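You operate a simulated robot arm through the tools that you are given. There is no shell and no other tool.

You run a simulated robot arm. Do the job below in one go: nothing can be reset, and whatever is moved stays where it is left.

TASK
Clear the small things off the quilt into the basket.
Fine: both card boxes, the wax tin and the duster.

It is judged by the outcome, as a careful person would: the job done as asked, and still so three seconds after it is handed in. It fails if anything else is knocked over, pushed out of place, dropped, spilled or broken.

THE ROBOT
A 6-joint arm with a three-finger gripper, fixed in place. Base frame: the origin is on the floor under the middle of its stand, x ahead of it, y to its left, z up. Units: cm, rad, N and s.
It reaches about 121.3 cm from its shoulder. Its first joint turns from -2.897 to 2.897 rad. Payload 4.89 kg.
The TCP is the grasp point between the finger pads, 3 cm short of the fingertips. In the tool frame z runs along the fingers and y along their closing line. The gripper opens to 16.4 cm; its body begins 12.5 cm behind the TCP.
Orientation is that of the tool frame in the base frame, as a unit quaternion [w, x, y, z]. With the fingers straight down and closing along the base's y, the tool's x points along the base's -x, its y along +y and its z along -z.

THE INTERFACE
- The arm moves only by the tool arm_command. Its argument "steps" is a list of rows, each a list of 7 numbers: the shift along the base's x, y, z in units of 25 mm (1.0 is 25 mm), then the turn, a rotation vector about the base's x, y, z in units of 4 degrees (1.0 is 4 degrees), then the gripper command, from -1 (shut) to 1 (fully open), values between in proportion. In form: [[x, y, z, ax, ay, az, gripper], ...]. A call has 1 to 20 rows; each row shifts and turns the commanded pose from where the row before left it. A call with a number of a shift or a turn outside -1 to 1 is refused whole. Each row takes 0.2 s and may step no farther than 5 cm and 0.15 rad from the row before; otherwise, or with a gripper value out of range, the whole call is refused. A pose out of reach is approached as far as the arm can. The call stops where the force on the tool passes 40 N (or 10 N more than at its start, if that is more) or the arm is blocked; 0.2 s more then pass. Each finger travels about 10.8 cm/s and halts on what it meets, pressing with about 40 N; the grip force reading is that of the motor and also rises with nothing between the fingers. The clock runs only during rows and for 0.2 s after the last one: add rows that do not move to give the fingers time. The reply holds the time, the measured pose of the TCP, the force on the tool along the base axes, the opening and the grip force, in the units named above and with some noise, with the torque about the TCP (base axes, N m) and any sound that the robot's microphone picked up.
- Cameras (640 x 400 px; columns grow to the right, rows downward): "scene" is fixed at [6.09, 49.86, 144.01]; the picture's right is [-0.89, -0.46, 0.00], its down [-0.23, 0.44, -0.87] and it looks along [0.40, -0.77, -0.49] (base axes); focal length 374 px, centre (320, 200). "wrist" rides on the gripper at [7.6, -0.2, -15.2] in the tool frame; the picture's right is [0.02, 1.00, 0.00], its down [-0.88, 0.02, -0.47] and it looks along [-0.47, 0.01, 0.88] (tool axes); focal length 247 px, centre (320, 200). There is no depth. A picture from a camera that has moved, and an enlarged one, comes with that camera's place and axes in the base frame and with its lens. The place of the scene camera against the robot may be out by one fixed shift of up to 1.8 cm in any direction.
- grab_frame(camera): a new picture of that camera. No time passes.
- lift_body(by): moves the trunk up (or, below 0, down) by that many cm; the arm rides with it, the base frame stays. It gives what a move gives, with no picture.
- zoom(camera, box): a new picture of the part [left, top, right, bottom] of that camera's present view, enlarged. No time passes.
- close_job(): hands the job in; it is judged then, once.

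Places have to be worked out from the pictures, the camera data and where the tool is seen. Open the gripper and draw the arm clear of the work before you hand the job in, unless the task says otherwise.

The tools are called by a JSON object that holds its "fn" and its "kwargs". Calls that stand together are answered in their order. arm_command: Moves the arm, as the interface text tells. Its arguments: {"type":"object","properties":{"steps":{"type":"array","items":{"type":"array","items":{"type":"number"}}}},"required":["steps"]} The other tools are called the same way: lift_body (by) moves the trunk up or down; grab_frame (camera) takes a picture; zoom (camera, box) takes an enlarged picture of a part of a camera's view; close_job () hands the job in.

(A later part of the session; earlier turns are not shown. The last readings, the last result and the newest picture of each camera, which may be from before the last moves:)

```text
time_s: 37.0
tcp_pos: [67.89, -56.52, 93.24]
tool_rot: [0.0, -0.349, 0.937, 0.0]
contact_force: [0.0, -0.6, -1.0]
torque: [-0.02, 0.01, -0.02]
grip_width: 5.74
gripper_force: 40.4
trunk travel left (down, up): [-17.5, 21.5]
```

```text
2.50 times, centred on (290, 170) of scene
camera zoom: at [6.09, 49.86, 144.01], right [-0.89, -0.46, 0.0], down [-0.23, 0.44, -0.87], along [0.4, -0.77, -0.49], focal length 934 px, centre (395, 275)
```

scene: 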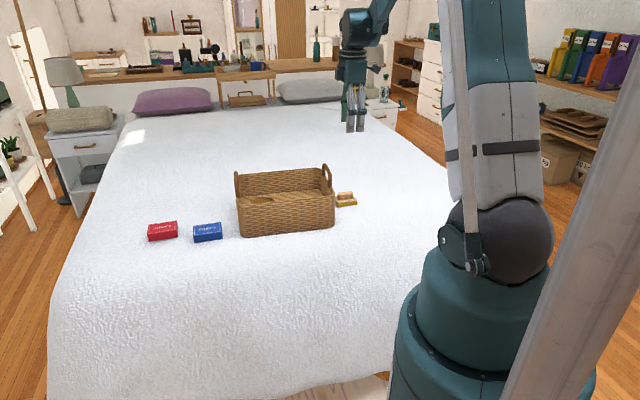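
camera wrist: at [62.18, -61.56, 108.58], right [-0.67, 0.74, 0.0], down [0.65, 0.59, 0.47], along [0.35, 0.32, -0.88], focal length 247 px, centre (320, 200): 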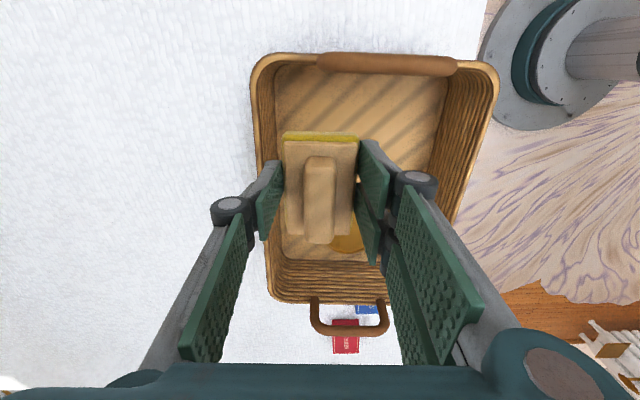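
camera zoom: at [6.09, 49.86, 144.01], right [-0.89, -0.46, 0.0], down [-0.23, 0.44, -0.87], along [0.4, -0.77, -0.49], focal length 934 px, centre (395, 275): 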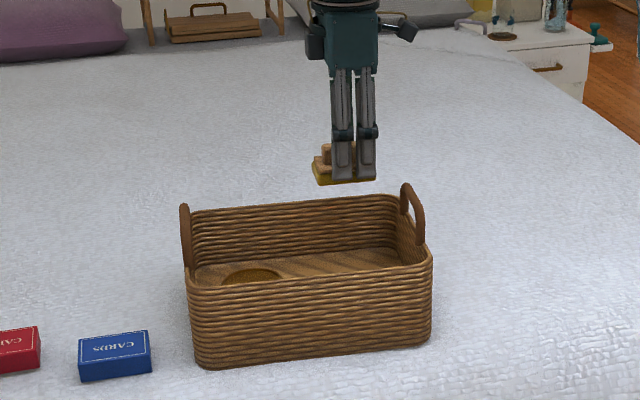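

The rim measures about 32×23 cm and the TCP is about 4.6 cm toward the back wall. I'll move 0.9 cm toward the centre for finger clearance, then lower.

{"fn": "arm_command", "kwargs": {"steps": [[-0.24, 0.27, -0.5, 0, 0, 0, -1], [0, 0, -1, 0, 0, 0, -1], [0, 0, -1, 0, 0, 0, -1], [0, 0, -1, 0, 0, 0, -1], [0, 0, -1, 0, 0, 0, -1], [0, 0, -0.8, 0, 0, 0, -1], [0, 0, -0.4, 0, 0, 0, -1], [0, 0, 0, 0, 0, 0, -1]]}}

{"fn": "grab_frame", "kwargs": {"camera": "wrist"}}

{"fn": "zoom", "kwargs": {"camera": "scene", "box": [210, 90, 370, 250]}}

```text
time_s: 38.8
tcp_pos: [67.23, -55.71, 79.01]
tool_rot: [0.0, -0.35, 0.937, 0.0]
contact_force: [0.4, 0.2, -0.5]
torque: [-0.03, 0.04, 0.03]
grip_width: 5.71
gripper_force: 40.0
trunk travel left (down, up): [-17.5, 21.5]
```

```text
taken
camera wrist: at [61.52, -60.78, 94.29], right [-0.67, 0.74, 0.0], down [0.65, 0.59, 0.47], along [0.35, 0.32, -0.88], focal length 247 px, centre (320, 200)
```

wrist: 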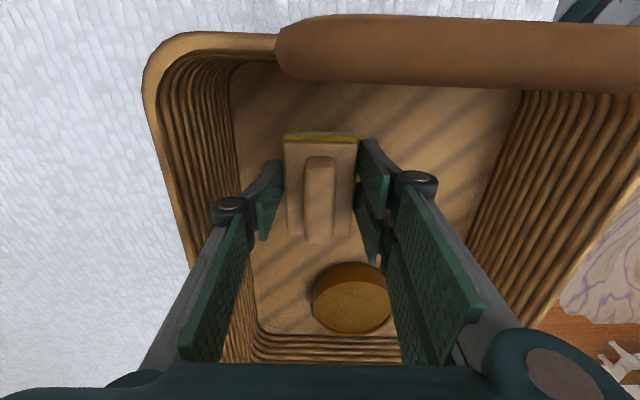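

```text
2.50 times, centred on (290, 170) of scene
camera zoom: at [6.09, 49.86, 144.01], right [-0.89, -0.46, 0.0], down [-0.23, 0.44, -0.87], along [0.4, -0.77, -0.49], focal length 934 px, centre (395, 275)
```

zoom: 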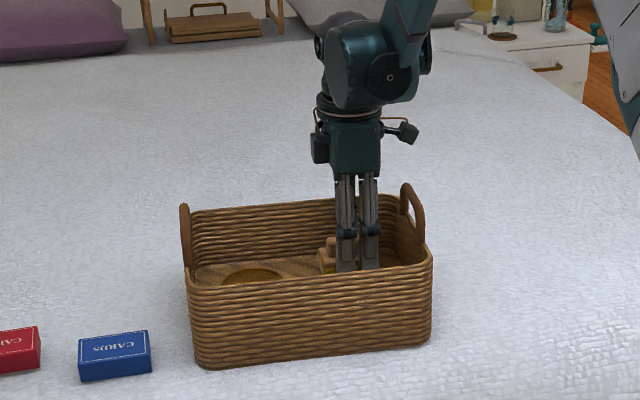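

There is about 5 cm between the wrist camera and the handle below it, and the duster hangs just above the basket floor. I'll lower gently until contact.

{"fn": "arm_command", "kwargs": {"steps": [[0, 0, -0.2, 0, 0, 0, -1], [0, 0, -0.2, 0, 0, 0, -1], [0, 0, -0.15, 0, 0, 0, -1], [0, 0, 0, 0, 0, 0, -1]]}}

```text
time_s: 39.8
tcp_pos: [67.22, -55.75, 77.62]
tool_rot: [0.0, -0.349, 0.937, 0.001]
contact_force: [0.1, 1.0, -0.6]
torque: [-0.01, 0.0, 0.01]
grip_width: 5.71
gripper_force: 40.1
trunk travel left (down, up): [-17.5, 21.5]
```

No contact yet at 77.6, so I'll keep lowering in 0.3 cm steps.

{"fn": "arm_command", "kwargs": {"steps": [[0, 0, -0.12, 0, 0, 0, -1], [0, 0, -0.12, 0, 0, 0, -1], [0, 0, 0, 0, 0, 0, -1]]}}

{"fn": "grab_frame", "kwargs": {"camera": "wrist"}}

```text
time_s: 40.4
tcp_pos: [67.31, -55.72, 77.51]
tool_rot: [0.001, -0.35, 0.937, -0.001]
contact_force: [-3.7, 1.2, 33.1]
torque: [0.21, 0.0, 0.06]
grip_width: 5.69
gripper_force: 39.5
trunk travel left (down, up): [-17.5, 21.5]
stopped in row 2: the force on the tool passed its limit at 47 N (the readings are from after the stop); the commanded pose is now the measured one
```

```text
taken
camera wrist: at [61.57, -60.83, 92.78], right [-0.67, 0.74, 0.0], down [0.65, 0.59, 0.47], along [0.35, 0.32, -0.88], focal length 247 px, centre (320, 200)
```

wrist: 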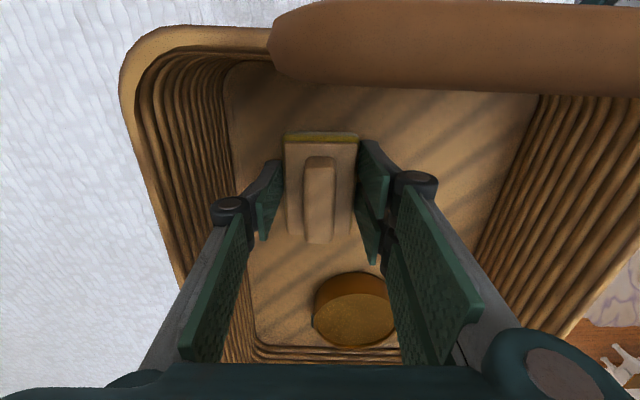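

The duster is on the basket floor at 77.5. I'll ease off a touch and open a little to let go.

{"fn": "arm_command", "kwargs": {"steps": [[0, 0, 0.04, 0, 0, 0, -1], [0, 0, 0, 0, 0, 0, -0.25], [0, 0, 0, 0, 0, 0, -0.12], [0, 0, 0, 0, 0, 0, -0.1], [0, 0, 0, 0, 0, 0, -0.1]]}}

{"fn": "grab_frame", "kwargs": {"camera": "wrist"}}

```text
time_s: 41.5
tcp_pos: [67.26, -55.83, 77.42]
tool_rot: [0.0, -0.349, 0.937, -0.001]
contact_force: [0.1, 0.7, 0.6]
torque: [0.02, -0.01, 0.02]
grip_width: 7.35
gripper_force: 0.1
trunk travel left (down, up): [-17.5, 21.5]
```

```text
taken
camera wrist: at [61.61, -60.89, 92.68], right [-0.67, 0.74, 0.0], down [0.65, 0.59, 0.47], along [0.35, 0.32, -0.88], focal length 247 px, centre (320, 200)
```

wrist: 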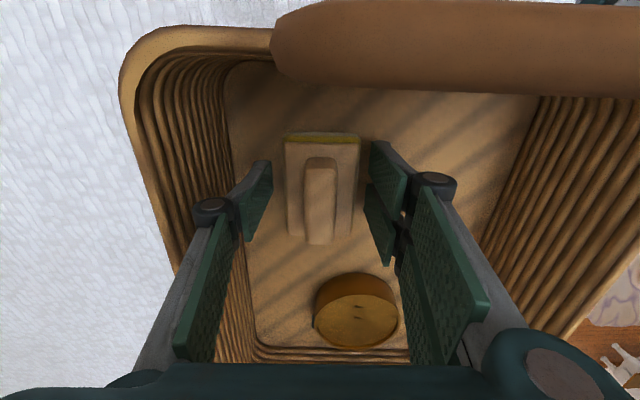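

The duster is free and sitting flat. I'll rise clear of the basket, then travel above the blue box, estimated at (87,-24.7).

{"fn": "arm_command", "kwargs": {"steps": [[0, 0, 0.4, 0, 0, 0, -0.1], [0, 0, 0.8, 0, 0, 0, -0.1], [0, 0, 1, 0, 0, 0, -0.1], [0, 0, 1, 0, 0, 0, -0.1], [0, 0, 1, 0, 0, 0, -0.1], [0, 0, 1, 0, 0, 0, -0.1], [0, 0, 1, 0, 0, 0, -0.1], [0, 0, 1, 0, 0, 0, -0.1], [0, 0, 1, 0, 0, 0, -0.1], [0, 0, 1, 0, 0, 0, -0.1], [0, 0, 1, 0, 0, 0, -0.1], [0, 0, 1, 0, 0, 0, 0.1], [0, 0, 0, 0, 0, 0, 0.3]]}}

{"fn": "arm_command", "kwargs": {"steps": [[0.61, 0.957, 0, 0, 0, 0, 0.3], [0.61, 0.957, 0, 0, 0, 0, 0.3], [0.61, 0.957, 0, 0, 0, 0, 0.3], [0.61, 0.957, 0, 0, 0, 0, 0.3], [0.61, 0.957, 0, 0, 0, 0, 0.3], [0.61, 0.957, 0, 0, 0, 0, 0.3], [0.61, 0.957, 0, 0, 0, 0, 0.3], [0.61, 0.957, 0, 0, 0, 0, 0.3], [0.61, 0.957, 0, 0, 0, 0, 0.3], [0.61, 0.957, 0, 0, 0, 0, 0.3], [0.61, 0.957, 0, 0, 0, 0, 0.3], [0.61, 0.957, 0, 0, 0, 0, 0.3], [0.61, 0.957, 0, 0, 0, 0, 0.3], [0, 0, 0, 0, 0, 0, 0.3]]}}

{"fn": "grab_frame", "kwargs": {"camera": "wrist"}}

{"fn": "grab_frame", "kwargs": {"camera": "scene"}}

```text
time_s: 44.4
tcp_pos: [67.4, -55.75, 105.43]
tool_rot: [0.0, -0.349, 0.937, 0.0]
contact_force: [0.1, 0.2, 0.4]
torque: [-0.03, -0.01, -0.03]
grip_width: 10.66
gripper_force: 0.1
trunk travel left (down, up): [-17.5, 21.5]
```

```text
time_s: 47.4
tcp_pos: [87.13, -24.87, 105.56]
tool_rot: [0.001, -0.349, 0.937, -0.001]
contact_force: [-0.9, -0.7, -0.2]
torque: [-0.03, -0.02, -0.05]
grip_width: 10.64
gripper_force: 0.0
trunk travel left (down, up): [-17.5, 21.5]
```

```text
taken
camera wrist: at [81.38, -29.77, 120.74], right [-0.67, 0.74, 0.0], down [0.65, 0.59, 0.47], along [0.35, 0.32, -0.88], focal length 247 px, centre (320, 200)
```

wrist: 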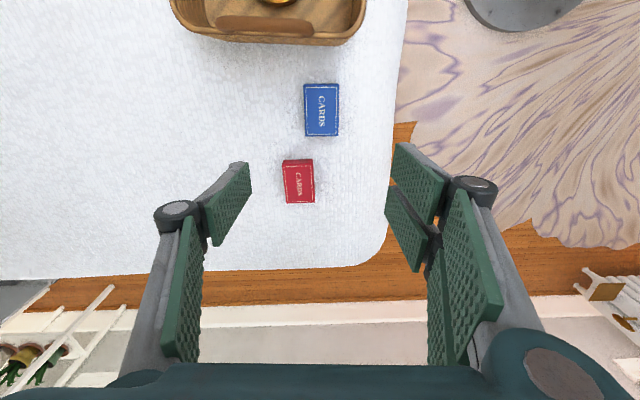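

```text
taken
```

scene: 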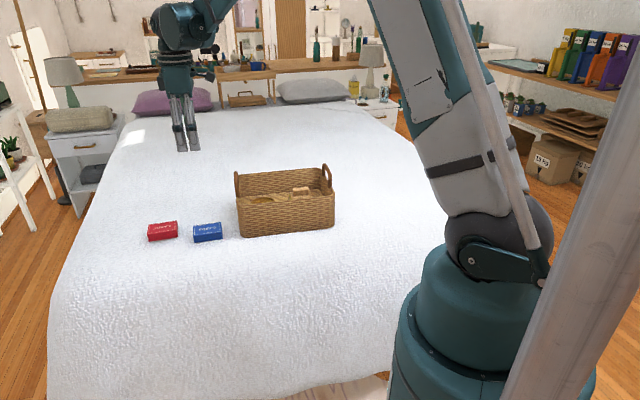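

The blue box is about 9.3×6.5 cm and aligned with the tool, centred 0.75 cm nearer the basket than the TCP. Red sits 14 cm further on and 4.5 cm toward the back. I'll shift and descend over blue to z≈84.

{"fn": "arm_command", "kwargs": {"steps": [[-0.23, -0.2, -0.6, 0, 0, 0, 0.3], [0, 0, -1, 0, 0, 0, 0.3], [0, 0, -1, 0, 0, 0, 0.3], [0, 0, -1, 0, 0, 0, 0.3], [0, 0, -1, 0, 0, 0, 0.3], [0, 0, -1, 0, 0, 0, 0.3], [0, 0, -1, 0, 0, 0, 0.3], [0, 0, -1, 0, 0, 0, 0.3], [0, 0, -1, 0, 0, 0, 0.3], [0, 0, 0, 0, 0, 0, 0.3]]}}

{"fn": "grab_frame", "kwargs": {"camera": "wrist"}}

{"fn": "zoom", "kwargs": {"camera": "scene", "box": [130, 160, 290, 260]}}

```text
time_s: 49.5
tcp_pos: [86.44, -25.14, 83.96]
tool_rot: [0.0, -0.349, 0.937, -0.001]
contact_force: [-0.7, -0.9, 0.5]
torque: [0.01, -0.01, -0.02]
grip_width: 10.68
gripper_force: 0.0
trunk travel left (down, up): [-17.5, 21.5]
```

```text
taken
camera wrist: at [80.82, -30.27, 99.22], right [-0.67, 0.74, 0.0], down [0.65, 0.59, 0.47], along [0.35, 0.32, -0.88], focal length 247 px, centre (320, 200)
```

wrist: 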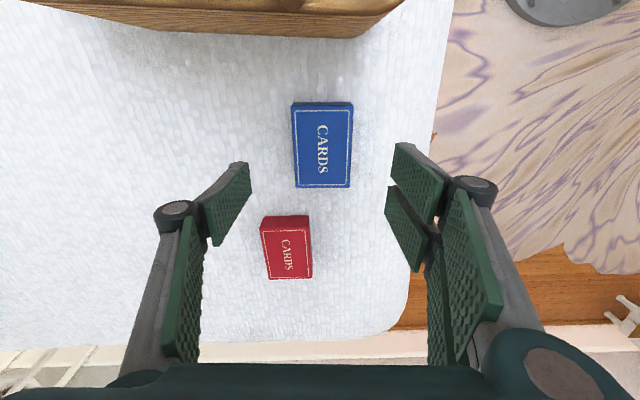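

```text
4.00 times, centred on (210, 210) of scene
camera zoom: at [6.09, 49.86, 144.01], right [-0.89, -0.46, 0.0], down [-0.23, 0.44, -0.87], along [0.4, -0.77, -0.49], focal length 1495 px, centre (760, 160)
```

zoom: 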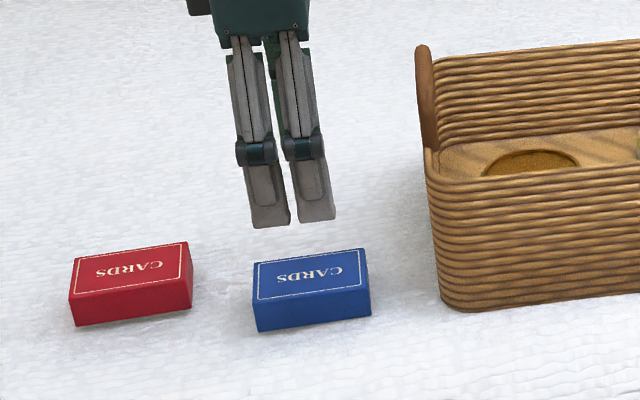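

The blue box is centred under the tool. I'll lower to z≈77 and check the tip height against the quilt.

{"fn": "arm_command", "kwargs": {"steps": [[0, 0, -0.8, 0, 0, 0, 0.2], [0, 0, -0.8, 0, 0, 0, 0.2], [0, 0, -0.7, 0, 0, 0, 0.2], [0, 0, -0.5, 0, 0, 0, 0.2], [0, 0, 0, 0, 0, 0, 0.2]]}}

{"fn": "grab_frame", "kwargs": {"camera": "wrist"}}

{"fn": "zoom", "kwargs": {"camera": "scene", "box": [130, 160, 290, 260]}}

```text
time_s: 50.8
tcp_pos: [86.5, -25.28, 76.79]
tool_rot: [0.0, -0.349, 0.937, -0.001]
contact_force: [0.9, 1.0, -0.5]
torque: [0.03, 0.04, -0.01]
grip_width: 9.84
gripper_force: 0.2
trunk travel left (down, up): [-17.5, 21.5]
```

```text
taken
camera wrist: at [80.82, -30.29, 92.19], right [-0.67, 0.74, 0.0], down [0.65, 0.59, 0.47], along [0.35, 0.32, -0.88], focal length 247 px, centre (320, 200)
```

wrist: 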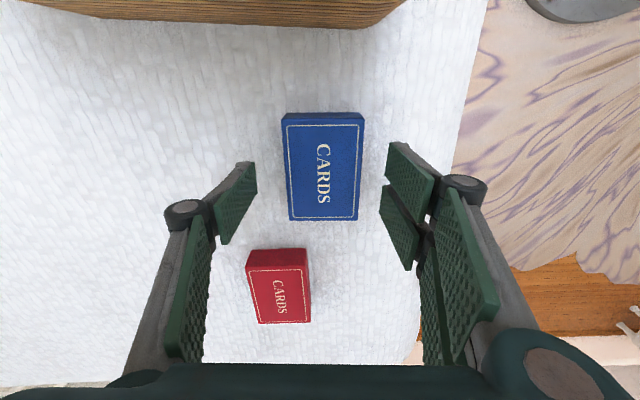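

```text
4.00 times, centred on (210, 210) of scene
camera zoom: at [6.09, 49.86, 144.01], right [-0.89, -0.46, 0.0], down [-0.23, 0.44, -0.87], along [0.4, -0.77, -0.49], focal length 1495 px, centre (760, 160)
```

zoom: 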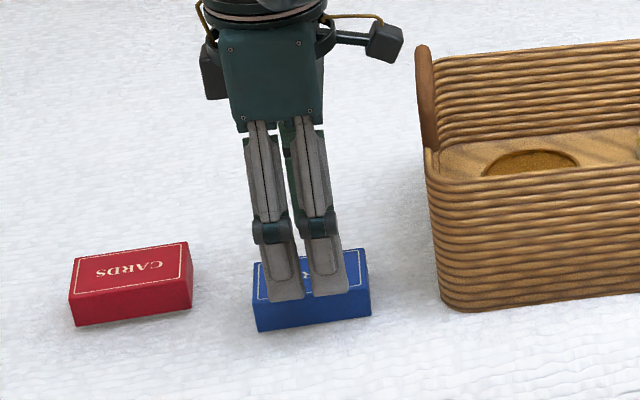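

The spacing is good on both sides and the camera is about 7 cm from the basket handle. I'll lower 2.6 cm more for the grasp.

{"fn": "arm_command", "kwargs": {"steps": [[0, 0, -0.4, 0, 0, 0, 0.15], [0, 0, -0.35, 0, 0, 0, 0.1], [0, 0, -0.3, 0, 0, 0, 0.1], [0, 0, 0, 0, 0, 0, 0.1]]}}

{"fn": "grab_frame", "kwargs": {"camera": "wrist"}}

{"fn": "zoom", "kwargs": {"camera": "scene", "box": [130, 160, 290, 260]}}

```text
time_s: 51.8
tcp_pos: [86.52, -25.21, 74.3]
tool_rot: [0.001, -0.35, 0.937, -0.001]
contact_force: [-0.5, 0.5, 0.0]
torque: [-0.01, 0.01, 0.0]
grip_width: 9.04
gripper_force: 0.1
trunk travel left (down, up): [-17.5, 21.5]
```

```text
taken
camera wrist: at [80.79, -30.3, 89.58], right [-0.67, 0.74, 0.0], down [0.65, 0.59, 0.47], along [0.35, 0.32, -0.88], focal length 247 px, centre (320, 200)
```

wrist: 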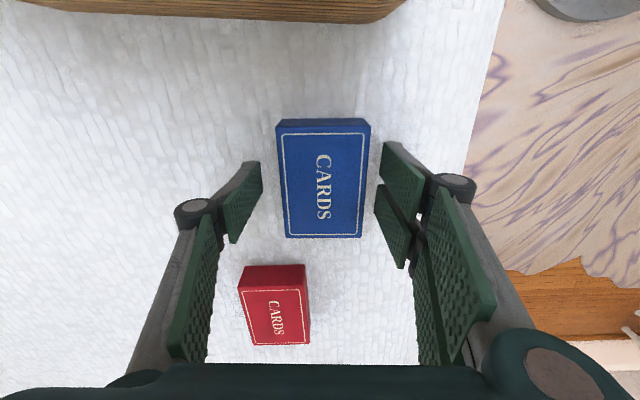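

```text
4.00 times, centred on (210, 210) of scene
camera zoom: at [6.09, 49.86, 144.01], right [-0.89, -0.46, 0.0], down [-0.23, 0.44, -0.87], along [0.4, -0.77, -0.49], focal length 1495 px, centre (760, 160)
```

zoom: 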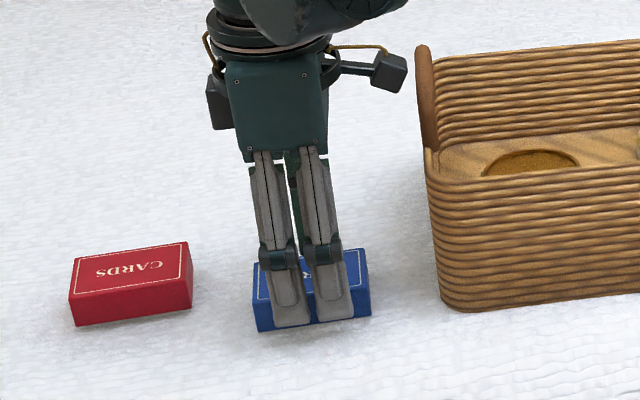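

The tips are still about 1.5–2 cm above the quilt, so I'll go down 0.8 cm more and then close on the box.

{"fn": "arm_command", "kwargs": {"steps": [[0, 0, -0.16, 0, 0, 0, 0.1], [0, 0, -0.16, 0, 0, 0, 0.1], [0, 0, 0, 0, 0, 0, 0.1], [0, 0, 0, 0, 0, 0, -0.1], [0, 0, 0, 0, 0, 0, -0.2], [0, 0, 0, 0, 0, 0, -0.5], [0, 0, 0, 0, 0, 0, -1], [0, 0, 0, 0, 0, 0, -1]]}}

{"fn": "grab_frame", "kwargs": {"camera": "wrist"}}

{"fn": "zoom", "kwargs": {"camera": "scene", "box": [130, 160, 290, 260]}}

```text
time_s: 53.5
tcp_pos: [86.48, -25.25, 73.58]
tool_rot: [0.001, -0.349, 0.937, 0.0]
contact_force: [-1.5, 1.2, 0.3]
torque: [0.12, 0.06, 0.03]
grip_width: 6.34
gripper_force: 41.0
trunk travel left (down, up): [-17.5, 21.5]
```

```text
taken
camera wrist: at [80.8, -30.32, 88.75], right [-0.67, 0.74, 0.0], down [0.65, 0.59, 0.47], along [0.35, 0.32, -0.88], focal length 247 px, centre (320, 200)
```

wrist: 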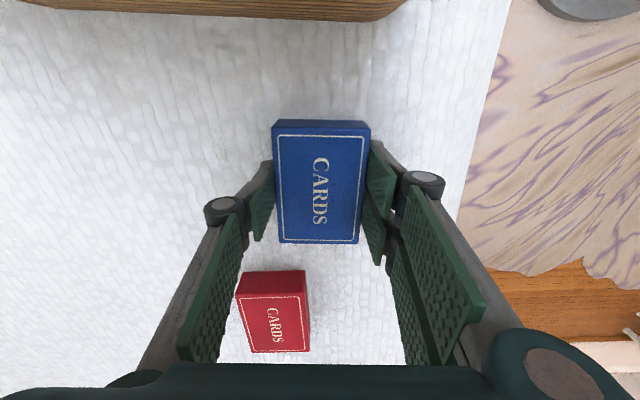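

```text
4.00 times, centred on (210, 210) of scene
camera zoom: at [6.09, 49.86, 144.01], right [-0.89, -0.46, 0.0], down [-0.23, 0.44, -0.87], along [0.4, -0.77, -0.49], focal length 1495 px, centre (760, 160)
```

zoom: 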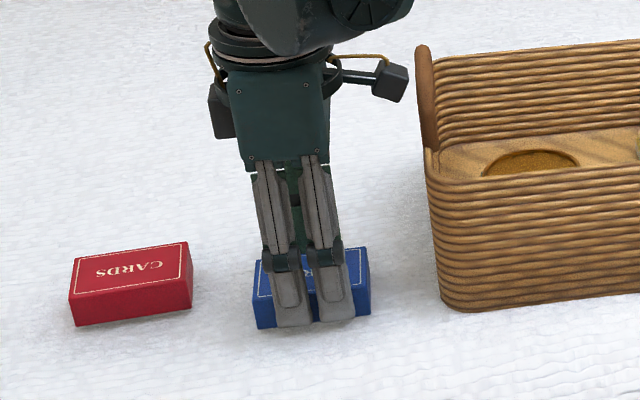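

The blue box is gripped at 6.34 cm and 41 N, and red was not touched. I'll lift straight up to carrying height.

{"fn": "arm_command", "kwargs": {"steps": [[0, 0, 0.4, 0, 0, 0, -1], [0, 0, 0.8, 0, 0, 0, -1], [0, 0, 1, 0, 0, 0, -1], [0, 0, 1, 0, 0, 0, -1], [0, 0, 1, 0, 0, 0, -1], [0, 0, 1, 0, 0, 0, -1], [0, 0, 1, 0, 0, 0, -1], [0, 0, 1, 0, 0, 0, -1], [0, 0, 1, 0, 0, 0, -1], [0, 0, 1, 0, 0, 0, -1], [0, 0, 1, 0, 0, 0, -1], [0, 0, 1, 0, 0, 0, -1], [0, 0, 1, 0, 0, 0, -1], [0, 0, 0, 0, 0, 0, -1]]}}

{"fn": "grab_frame", "kwargs": {"camera": "wrist"}}

```text
time_s: 56.5
tcp_pos: [86.55, -25.43, 104.13]
tool_rot: [0.0, -0.349, 0.937, 0.0]
contact_force: [-0.6, 0.9, -1.0]
torque: [-0.06, -0.09, -0.02]
grip_width: 6.33
gripper_force: 39.9
trunk travel left (down, up): [-17.5, 21.5]
```

```text
taken
camera wrist: at [80.88, -30.4, 119.37], right [-0.67, 0.74, 0.0], down [0.65, 0.59, 0.47], along [0.35, 0.32, -0.88], focal length 247 px, centre (320, 200)
```

wrist: 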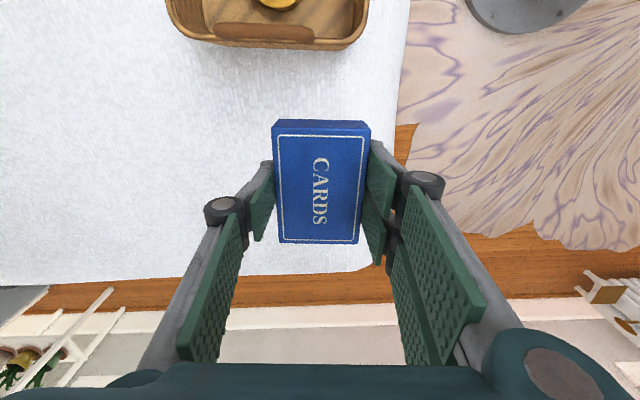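

The blue box is held firmly. The finger knuckles stick out about 4 cm, so I'll place it across the basket with the fingers closing along the basket's length, in the near front quarter at about (62.6,-47.4). I'll move there at height while turning −90°.

{"fn": "arm_command", "kwargs": {"steps": [[-0.416, -0.383, 0, 0, 0, -0.978, -1], [-0.416, -0.383, 0, 0, 0, -0.978, -1], [-0.416, -0.383, 0, 0, 0, -0.978, -1], [-0.416, -0.383, 0, 0, 0, -0.978, -1], [-0.416, -0.383, 0, 0, 0, -0.978, -1], [-0.416, -0.383, 0, 0, 0, -0.978, -1], [-0.416, -0.383, 0, 0, 0, -0.978, -1], [-0.416, -0.383, 0, 0, 0, -0.978, -1], [-0.416, -0.383, 0, 0, 0, -0.978, -1], [-0.416, -0.383, 0, 0, 0, -0.978, -1], [-0.416, -0.383, 0, 0, 0, -0.978, -1], [-0.416, -0.383, 0, 0, 0, -0.978, -1], [-0.416, -0.383, 0, 0, 0, -0.978, -1], [-0.416, -0.383, 0, 0, 0, -0.978, -1], [-0.416, -0.383, 0, 0, 0, -0.978, -1], [-0.416, -0.383, 0, 0, 0, -0.978, -1], [-0.416, -0.383, 0, 0, 0, -0.978, -1], [-0.416, -0.383, 0, 0, 0, -0.978, -1], [-0.416, -0.383, 0, 0, 0, -0.978, -1], [-0.416, -0.383, 0, 0, 0, -0.978, -1]]}}

{"fn": "arm_command", "kwargs": {"steps": [[-0.416, -0.383, 0, 0, 0, -0.978, -1], [-0.416, -0.383, 0, 0, 0, -0.978, -1], [-0.416, -0.383, 0, 0, 0, -0.978, -1], [0, 0, 0, 0, 0, 0, -1]]}}

{"fn": "grab_frame", "kwargs": {"camera": "wrist"}}

{"fn": "grab_frame", "kwargs": {"camera": "scene"}}

```text
time_s: 60.8
tcp_pos: [65.78, -44.47, 104.06]
tool_rot: [0.0, 0.319, 0.948, -0.001]
contact_force: [0.5, -0.2, -2.8]
torque: [0.0, 0.03, 0.02]
grip_width: 6.32
gripper_force: 40.4
trunk travel left (down, up): [-17.5, 21.5]
```

```text
time_s: 61.8
tcp_pos: [62.5, -47.37, 103.92]
tool_rot: [0.0, 0.415, 0.91, 0.0]
contact_force: [0.0, -0.2, -2.2]
torque: [0.03, 0.0, -0.02]
grip_width: 6.33
gripper_force: 39.7
trunk travel left (down, up): [-17.5, 21.5]
```

```text
taken
camera wrist: at [57.43, -41.6, 119.22], right [0.74, 0.67, 0.0], down [0.59, -0.65, 0.47], along [0.32, -0.35, -0.88], focal length 247 px, centre (320, 200)
```

wrist: 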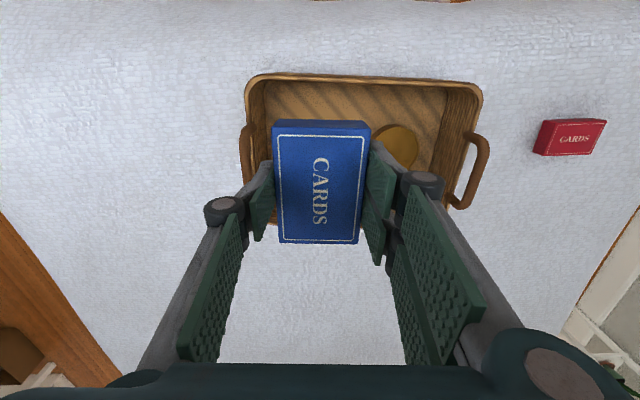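

```text
taken
```

scene: 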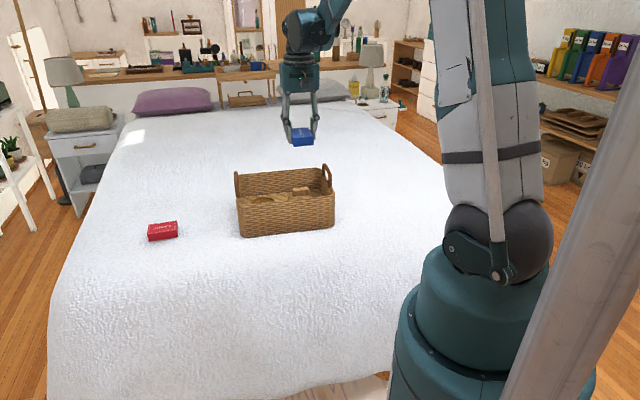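

In this view the TCP is at basket coordinates of about u=−5.7, v=−5.5. That clears the duster, tin and walls with the box held crosswise. I'll lower in two stages.

{"fn": "arm_command", "kwargs": {"steps": [[0.08, -0.09, -0.6, 0, 0, 0, -1], [0, 0, -1, 0, 0, 0, -1], [0, 0, -1, 0, 0, 0, -1], [0, 0, -1, 0, 0, 0, -1], [0, 0, -1, 0, 0, 0, -1], [0, 0, -1, 0, 0, 0, -1], [0, 0, -0.9, 0, 0, 0, -1], [0, 0, 0, 0, 0, 0, -1]]}}

{"fn": "grab_frame", "kwargs": {"camera": "wrist"}}

{"fn": "zoom", "kwargs": {"camera": "scene", "box": [210, 90, 370, 250]}}

```text
time_s: 63.5
tcp_pos: [62.77, -47.56, 87.8]
tool_rot: [0.001, 0.415, 0.91, 0.0]
contact_force: [0.2, 0.5, -1.4]
torque: [0.03, -0.01, 0.03]
grip_width: 6.31
gripper_force: 40.1
trunk travel left (down, up): [-17.5, 21.5]
```

```text
taken
camera wrist: at [57.59, -41.81, 103.06], right [0.74, 0.67, 0.0], down [0.59, -0.65, 0.47], along [0.32, -0.35, -0.88], focal length 247 px, centre (320, 200)
```

wrist: 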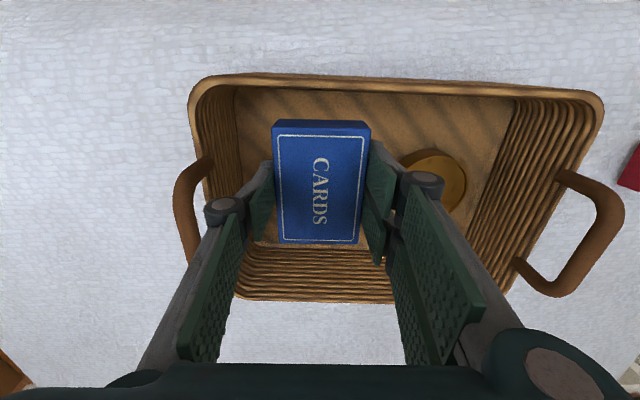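

```text
2.50 times, centred on (290, 170) of scene
camera zoom: at [6.09, 49.86, 144.01], right [-0.89, -0.46, 0.0], down [-0.23, 0.44, -0.87], along [0.4, -0.77, -0.49], focal length 934 px, centre (395, 275)
```

zoom: 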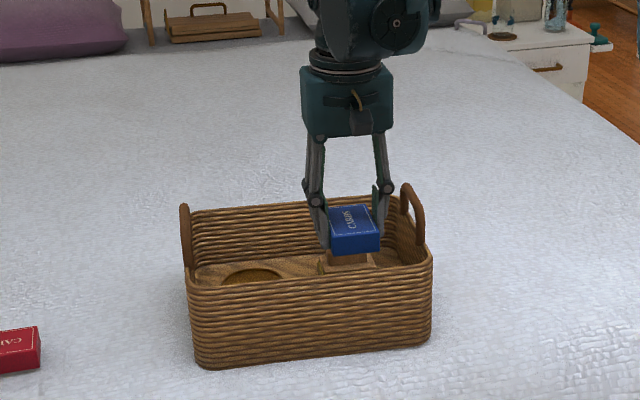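

Box and fingers fit inside with over 1 cm all round. I'll lower towards the floor, slowing near the expected contact at z≈77.

{"fn": "arm_command", "kwargs": {"steps": [[0, 0, -0.8, 0, 0, 0, -1], [0, 0, -0.9, 0, 0, 0, -1], [0, 0, -0.9, 0, 0, 0, -1], [0, 0, -0.7, 0, 0, 0, -1], [0, 0, -0.3, 0, 0, 0, -1], [0, 0, 0, 0, 0, 0, -1]]}}

{"fn": "grab_frame", "kwargs": {"camera": "wrist"}}

{"fn": "zoom", "kwargs": {"camera": "scene", "box": [210, 90, 370, 250]}}

```text
time_s: 65.0
tcp_pos: [62.79, -47.6, 78.65]
tool_rot: [-0.001, 0.414, 0.91, -0.001]
contact_force: [1.2, -0.1, -2.0]
torque: [0.01, 0.0, -0.03]
grip_width: 6.34
gripper_force: 39.9
trunk travel left (down, up): [-17.5, 21.5]
```

```text
taken
camera wrist: at [57.65, -41.85, 93.96], right [0.74, 0.67, 0.0], down [0.59, -0.65, 0.47], along [0.32, -0.35, -0.88], focal length 247 px, centre (320, 200)
```

wrist: 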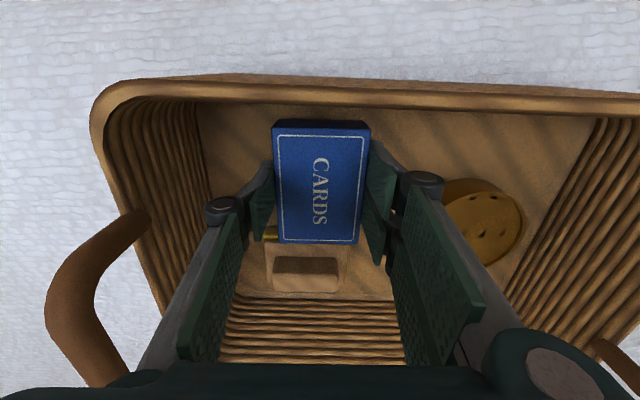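

```text
2.50 times, centred on (290, 170) of scene
camera zoom: at [6.09, 49.86, 144.01], right [-0.89, -0.46, 0.0], down [-0.23, 0.44, -0.87], along [0.4, -0.77, -0.49], focal length 934 px, centre (395, 275)
```

zoom: 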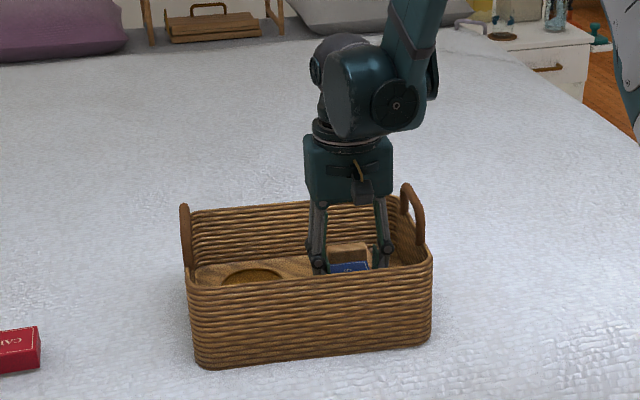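

The blue box's inner end clears the duster by about 1 cm, and there is no contact yet. I'll lower gently in 0.3–0.4 cm steps.

{"fn": "arm_command", "kwargs": {"steps": [[0, 0, -0.16, 0, 0, 0, -1], [0, 0, -0.14, 0, 0, 0, -1], [0, 0, -0.12, 0, 0, 0, -1], [0, 0, -0.1, 0, 0, 0, -1], [0, 0, 0, 0, 0, 0, -1]]}}

```text
time_s: 66.2
tcp_pos: [62.89, -47.59, 77.43]
tool_rot: [-0.001, 0.414, 0.91, -0.001]
contact_force: [-0.8, 0.4, -2.5]
torque: [0.03, 0.04, 0.02]
grip_width: 6.34
gripper_force: 40.4
trunk travel left (down, up): [-17.5, 21.5]
```

Still no contact at 77.4, as expected, so I'll continue with smaller steps.

{"fn": "arm_command", "kwargs": {"steps": [[0, 0, -0.08, 0, 0, 0, -1], [0, 0, -0.08, 0, 0, 0, -1], [0, 0, 0, 0, 0, 0, -1]]}}

```text
time_s: 67.0
tcp_pos: [62.76, -47.51, 76.97]
tool_rot: [-0.001, 0.415, 0.91, -0.001]
contact_force: [1.0, 0.8, -0.5]
torque: [-0.04, -0.05, -0.03]
grip_width: 6.33
gripper_force: 39.8
trunk travel left (down, up): [-17.5, 21.5]
```

The weight reading is dropping off, so the box is about to touch. I'll take two more tiny steps.

{"fn": "arm_command", "kwargs": {"steps": [[0, 0, -0.06, 0, 0, 0, -1], [0, 0, -0.06, 0, 0, 0, -1], [0, 0, 0, 0, 0, 0, -1]]}}

```text
time_s: 67.8
tcp_pos: [62.75, -47.53, 76.86]
tool_rot: [0.0, 0.415, 0.91, -0.002]
contact_force: [1.8, -6.5, 35.2]
torque: [-0.25, -0.05, -0.03]
grip_width: 6.35
gripper_force: 40.5
trunk travel left (down, up): [-17.5, 21.5]
```

The box is on the floor at 76.9. I'll ease up slightly and open about 1 cm to release.

{"fn": "arm_command", "kwargs": {"steps": [[0, 0, 0.06, 0, 0, 0, -1], [0, 0, 0, 0, 0, 0, -0.18], [0, 0, 0, 0, 0, 0, -0.08], [0, 0, 0, 0, 0, 0, -0.06], [0, 0, 0, 0, 0, 0, -0.06]]}}

{"fn": "grab_frame", "kwargs": {"camera": "wrist"}}

```text
time_s: 69.0
tcp_pos: [62.76, -47.67, 76.81]
tool_rot: [-0.001, 0.415, 0.91, -0.001]
contact_force: [0.0, 0.0, 0.3]
torque: [0.02, 0.0, 0.03]
grip_width: 7.74
gripper_force: 0.1
trunk travel left (down, up): [-17.5, 21.5]
```

```text
taken
camera wrist: at [57.67, -41.81, 92.17], right [0.74, 0.67, 0.0], down [0.59, -0.65, 0.47], along [0.32, -0.35, -0.88], focal length 247 px, centre (320, 200)
```

wrist: 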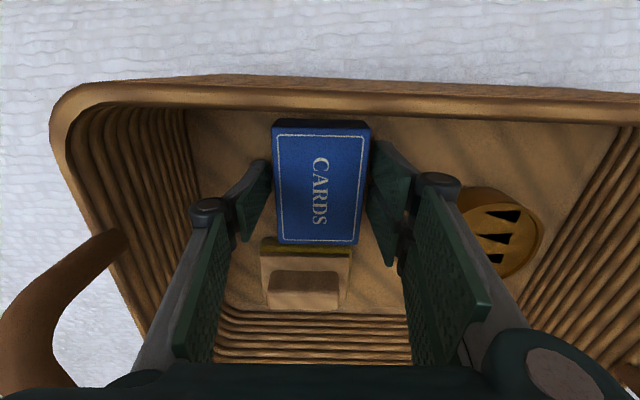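

The blue box is flat in the basket and the fingers are clear. I'll rise straight up, then return above the red box, estimated at (99.9,-19.5), turning back to its alignment.

{"fn": "arm_command", "kwargs": {"steps": [[0, 0, 0.4, 0, 0, 0, -0.06], [0, 0, 0.8, 0, 0, 0, -0.06], [0, 0, 1, 0, 0, 0, -0.06], [0, 0, 1, 0, 0, 0, -0.06], [0, 0, 1, 0, 0, 0, -0.06], [0, 0, 1, 0, 0, 0, -0.06], [0, 0, 1, 0, 0, 0, -0.06], [0, 0, 1, 0, 0, 0, -0.06], [0, 0, 1, 0, 0, 0, -0.06], [0, 0, 1, 0, 0, 0, -0.06], [0, 0, 1, 0, 0, 0, -0.06], [0, 0, 0.8, 0, 0, 0, 0.1], [0, 0, 0, 0, 0, 0, 0.3]]}}

{"fn": "grab_frame", "kwargs": {"camera": "wrist"}}

{"fn": "arm_command", "kwargs": {"steps": [[0.645, 0.49, 0, 0, 0, 0.978, 0.3], [0.645, 0.49, 0, 0, 0, 0.978, 0.3], [0.645, 0.49, 0, 0, 0, 0.978, 0.3], [0.645, 0.49, 0, 0, 0, 0.978, 0.3], [0.645, 0.49, 0, 0, 0, 0.978, 0.3], [0.645, 0.49, 0, 0, 0, 0.978, 0.3], [0.645, 0.49, 0, 0, 0, 0.978, 0.3], [0.645, 0.49, 0, 0, 0, 0.978, 0.3], [0.645, 0.49, 0, 0, 0, 0.978, 0.3], [0.645, 0.49, 0, 0, 0, 0.978, 0.3], [0.645, 0.49, 0, 0, 0, 0.978, 0.3], [0.645, 0.49, 0, 0, 0, 0.978, 0.3], [0.645, 0.49, 0, 0, 0, 0.978, 0.3], [0.645, 0.49, 0, 0, 0, 0.978, 0.3], [0.645, 0.49, 0, 0, 0, 0.978, 0.3], [0.645, 0.49, 0, 0, 0, 0.978, 0.3], [0.645, 0.49, 0, 0, 0, 0.978, 0.3], [0.645, 0.49, 0, 0, 0, 0.978, 0.3], [0.645, 0.49, 0, 0, 0, 0.978, 0.3], [0.645, 0.49, 0, 0, 0, 0.978, 0.3]]}}

{"fn": "arm_command", "kwargs": {"steps": [[0.645, 0.49, 0, 0, 0, 0.978, 0.3], [0.645, 0.49, 0, 0, 0, 0.978, 0.3], [0.645, 0.49, 0, 0, 0, 0.978, 0.3], [0, 0, 0, 0, 0, 0, 0.3]]}}

{"fn": "grab_frame", "kwargs": {"camera": "wrist"}}

{"fn": "grab_frame", "kwargs": {"camera": "scene"}}

```text
time_s: 71.8
tcp_pos: [62.78, -47.46, 104.43]
tool_rot: [-0.001, 0.414, 0.91, -0.001]
contact_force: [0.0, -0.1, -0.2]
torque: [0.0, -0.03, 0.0]
grip_width: 10.66
gripper_force: 0.0
trunk travel left (down, up): [-17.5, 21.5]
```

```text
taken
camera wrist: at [57.63, -41.73, 119.78], right [0.74, 0.67, 0.0], down [0.59, -0.65, 0.47], along [0.32, -0.35, -0.88], focal length 247 px, centre (320, 200)
```

wrist: 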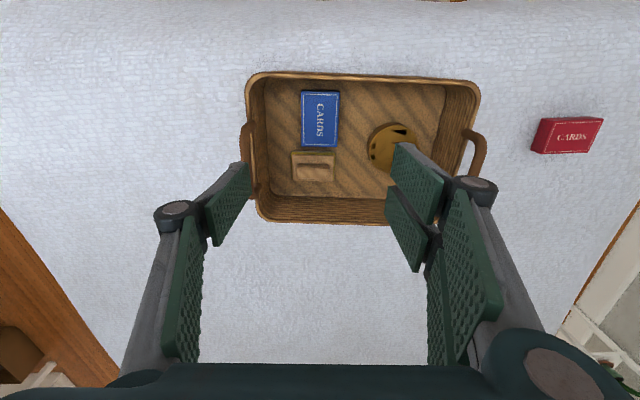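

```text
time_s: 76.0
tcp_pos: [94.77, -23.08, 104.54]
tool_rot: [0.001, -0.253, 0.968, -0.001]
contact_force: [0.4, -1.3, 0.2]
torque: [0.09, -0.1, 0.01]
grip_width: 10.67
gripper_force: 0.1
trunk travel left (down, up): [-17.5, 21.5]
```

```text
time_s: 77.0
tcp_pos: [99.73, -19.44, 104.26]
tool_rot: [0.0, -0.35, 0.937, -0.001]
contact_force: [-0.3, 0.4, -0.9]
torque: [-0.02, 0.06, 0.01]
grip_width: 10.65
gripper_force: 0.1
trunk travel left (down, up): [-17.5, 21.5]
```

```text
taken
camera wrist: at [94.08, -24.48, 119.61], right [-0.67, 0.74, 0.0], down [0.65, 0.59, 0.47], along [0.35, 0.32, -0.88], focal length 247 px, centre (320, 200)
```

wrist: 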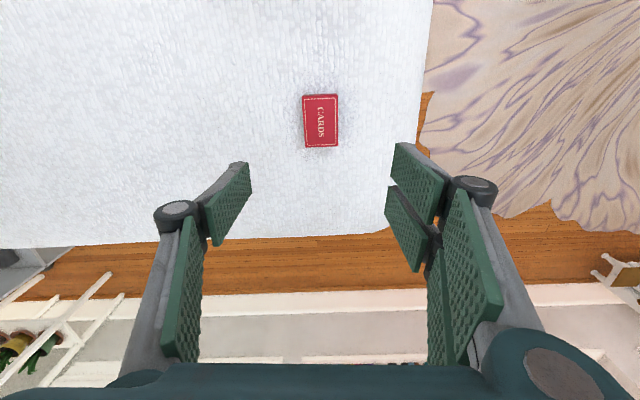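

```text
taken
```

scene: 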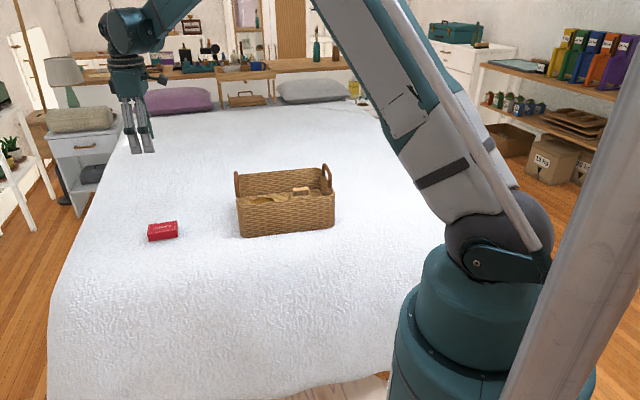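

Red is centred laterally and about 1 cm beyond the TCP along the long axis. I'll zoom to judge its small rotation before descending.

{"fn": "zoom", "kwargs": {"camera": "wrist", "box": [272, 81, 368, 141]}}

{"fn": "zoom", "kwargs": {"camera": "scene", "box": [210, 150, 370, 250]}}

```text
6.67 times, centred on (320, 111) of wrist
camera zoom: at [94.08, -24.48, 119.61], right [-0.67, 0.74, 0.0], down [0.65, 0.59, 0.47], along [0.35, 0.32, -0.88], focal length 1646 px, centre (320, 793)
```

zoom: 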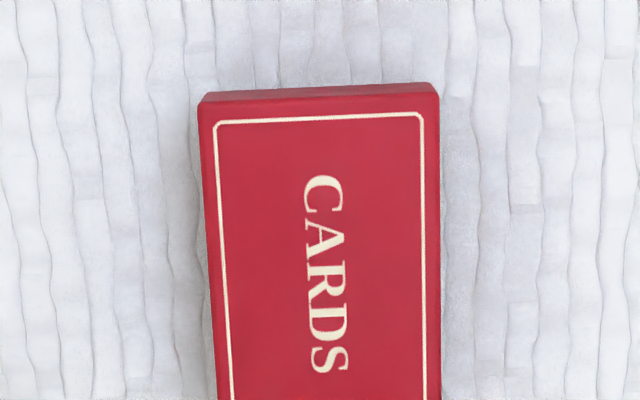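

```text
4.00 times, centred on (290, 200) of scene
camera zoom: at [6.09, 49.86, 144.01], right [-0.89, -0.46, 0.0], down [-0.23, 0.44, -0.87], along [0.4, -0.77, -0.49], focal length 1495 px, centre (440, 200)
```

zoom: 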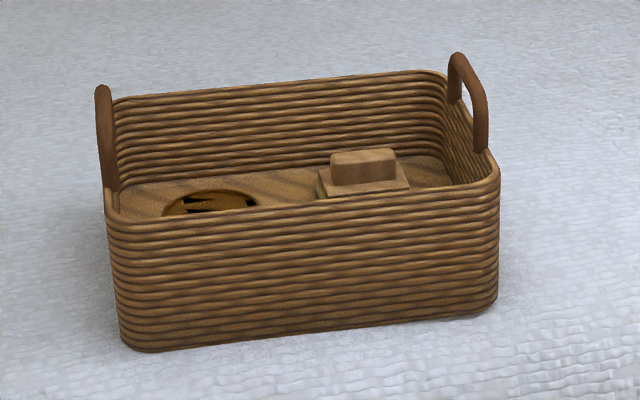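

The red box is turned about 4° counter-clockwise relative to the tool. I'll turn +4°, shift 1 cm along, and descend to z≈84.

{"fn": "arm_command", "kwargs": {"steps": [[0.3, 0.26, -0.5, 0, 0, 1.0, 0.3], [0, 0, -1, 0, 0, 0, 0.3], [0, 0, -1, 0, 0, 0, 0.3], [0, 0, -1, 0, 0, 0, 0.3], [0, 0, -1, 0, 0, 0, 0.3], [0, 0, -1, 0, 0, 0, 0.3], [0, 0, -1, 0, 0, 0, 0.3], [0, 0, -1, 0, 0, 0, 0.3], [0, 0, -0.6, 0, 0, 0, 0.2], [0, 0, 0, 0, 0, 0, 0.2]]}}

{"fn": "grab_frame", "kwargs": {"camera": "wrist"}}

{"fn": "zoom", "kwargs": {"camera": "scene", "box": [90, 160, 250, 260]}}

```text
time_s: 79.2
tcp_pos: [100.7, -18.98, 84.04]
tool_rot: [0.001, -0.381, 0.925, 0.0]
contact_force: [-0.5, 0.2, 0.3]
torque: [-0.05, 0.01, 0.01]
grip_width: 9.81
gripper_force: 0.0
trunk travel left (down, up): [-17.5, 21.5]
```

```text
taken
camera wrist: at [95.31, -24.37, 99.4], right [-0.72, 0.69, 0.0], down [0.61, 0.64, 0.47], along [0.33, 0.34, -0.88], focal length 247 px, centre (320, 200)
```

wrist: 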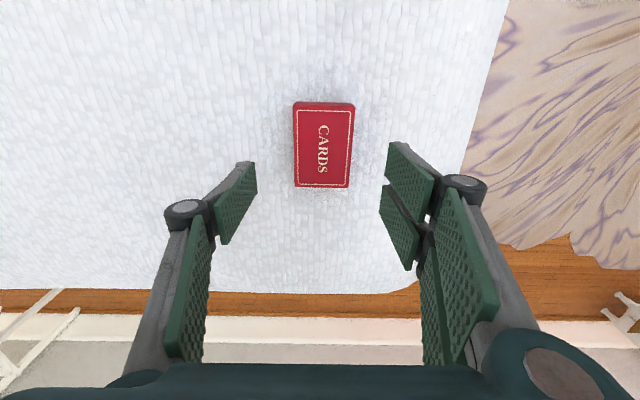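

```text
4.00 times, centred on (170, 210) of scene
camera zoom: at [6.09, 49.86, 144.01], right [-0.89, -0.46, 0.0], down [-0.23, 0.44, -0.87], along [0.4, -0.77, -0.49], focal length 1495 px, centre (920, 160)
```

zoom: 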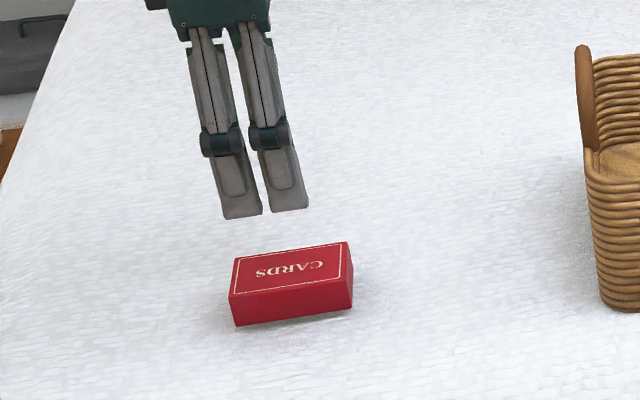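

The box is centred to within 0.25 cm and now square to the tool. I'll correct laterally and lower to just above the grasp height.

{"fn": "arm_command", "kwargs": {"steps": [[-0.06, 0.06, -0.8, 0, 0, 0, 0.15], [0, 0, -0.8, 0, 0, 0, 0.1], [0, 0, -0.7, 0, 0, 0, 0.1], [0, 0, -0.6, 0, 0, 0, 0.1], [0, 0, -0.4, 0, 0, 0, 0.1], [0, 0, -0.3, 0, 0, 0, 0.1], [0, 0, 0, 0, 0, 0, 0.1]]}}

{"fn": "grab_frame", "kwargs": {"camera": "wrist"}}

{"fn": "zoom", "kwargs": {"camera": "scene", "box": [90, 160, 250, 260]}}

```text
time_s: 80.8
tcp_pos: [100.45, -18.77, 75.05]
tool_rot: [0.001, -0.382, 0.924, -0.002]
contact_force: [-0.1, -0.1, 0.6]
torque: [-0.02, 0.02, -0.02]
grip_width: 9.01
gripper_force: 0.0
trunk travel left (down, up): [-17.5, 21.5]
```

```text
taken
camera wrist: at [95.15, -24.12, 90.35], right [-0.72, 0.69, 0.0], down [0.61, 0.64, 0.47], along [0.33, 0.34, -0.88], focal length 247 px, centre (320, 200)
```

wrist: 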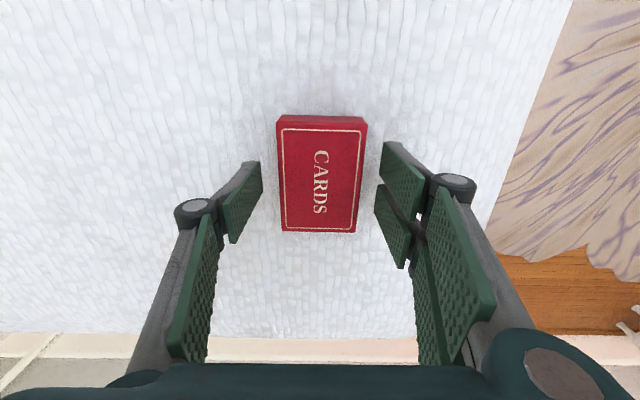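

```text
4.00 times, centred on (170, 210) of scene
camera zoom: at [6.09, 49.86, 144.01], right [-0.89, -0.46, 0.0], down [-0.23, 0.44, -0.87], along [0.4, -0.77, -0.49], focal length 1495 px, centre (920, 160)
```

zoom: 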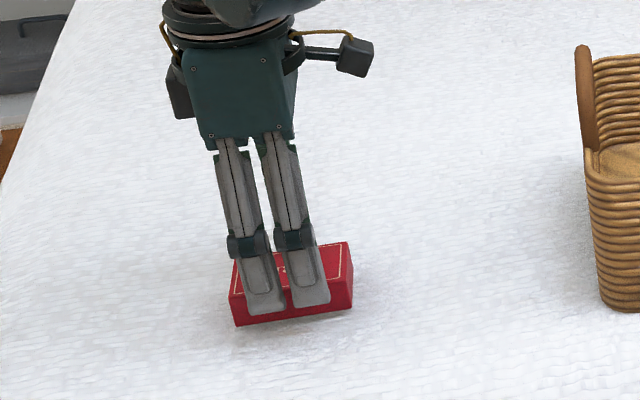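

I'll go down the last 1.4 cm to match the blue box's grasp height, then close.

{"fn": "arm_command", "kwargs": {"steps": [[0, 0, -0.2, 0, 0, 0, 0.1], [0, 0, -0.2, 0, 0, 0, 0.1], [0, 0, -0.16, 0, 0, 0, 0.1], [0, 0, 0, 0, 0, 0, 0.1], [0, 0, 0, 0, 0, 0, -0.1], [0, 0, 0, 0, 0, 0, -0.2], [0, 0, 0, 0, 0, 0, -0.5], [0, 0, 0, 0, 0, 0, -1], [0, 0, 0, 0, 0, 0, -1]]}}

{"fn": "grab_frame", "kwargs": {"camera": "wrist"}}

{"fn": "zoom", "kwargs": {"camera": "scene", "box": [90, 160, 250, 260]}}

```text
time_s: 82.8
tcp_pos: [100.51, -18.66, 73.61]
tool_rot: [0.0, -0.382, 0.924, -0.001]
contact_force: [-0.3, -0.3, 0.5]
torque: [0.05, -0.04, 0.03]
grip_width: 6.34
gripper_force: 39.9
trunk travel left (down, up): [-17.5, 21.5]
```

```text
taken
camera wrist: at [95.13, -24.12, 88.98], right [-0.72, 0.69, 0.0], down [0.61, 0.64, 0.47], along [0.33, 0.34, -0.88], focal length 247 px, centre (320, 200)
```

wrist: 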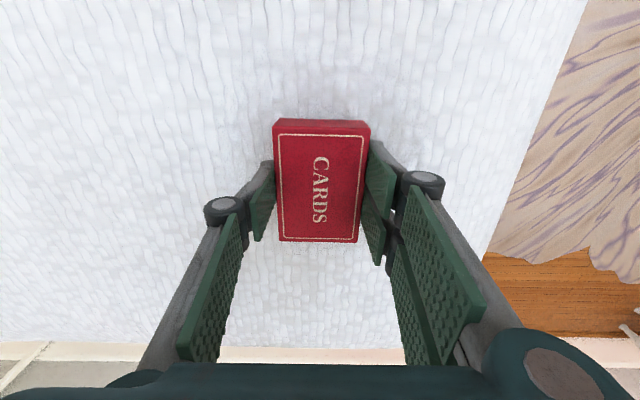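

```text
4.00 times, centred on (170, 210) of scene
camera zoom: at [6.09, 49.86, 144.01], right [-0.89, -0.46, 0.0], down [-0.23, 0.44, -0.87], along [0.4, -0.77, -0.49], focal length 1495 px, centre (920, 160)
```

zoom: 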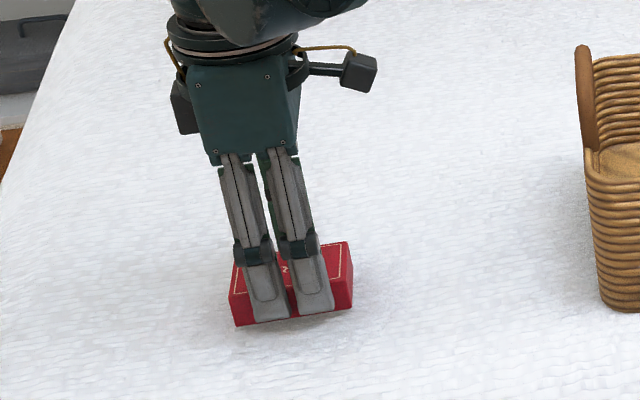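

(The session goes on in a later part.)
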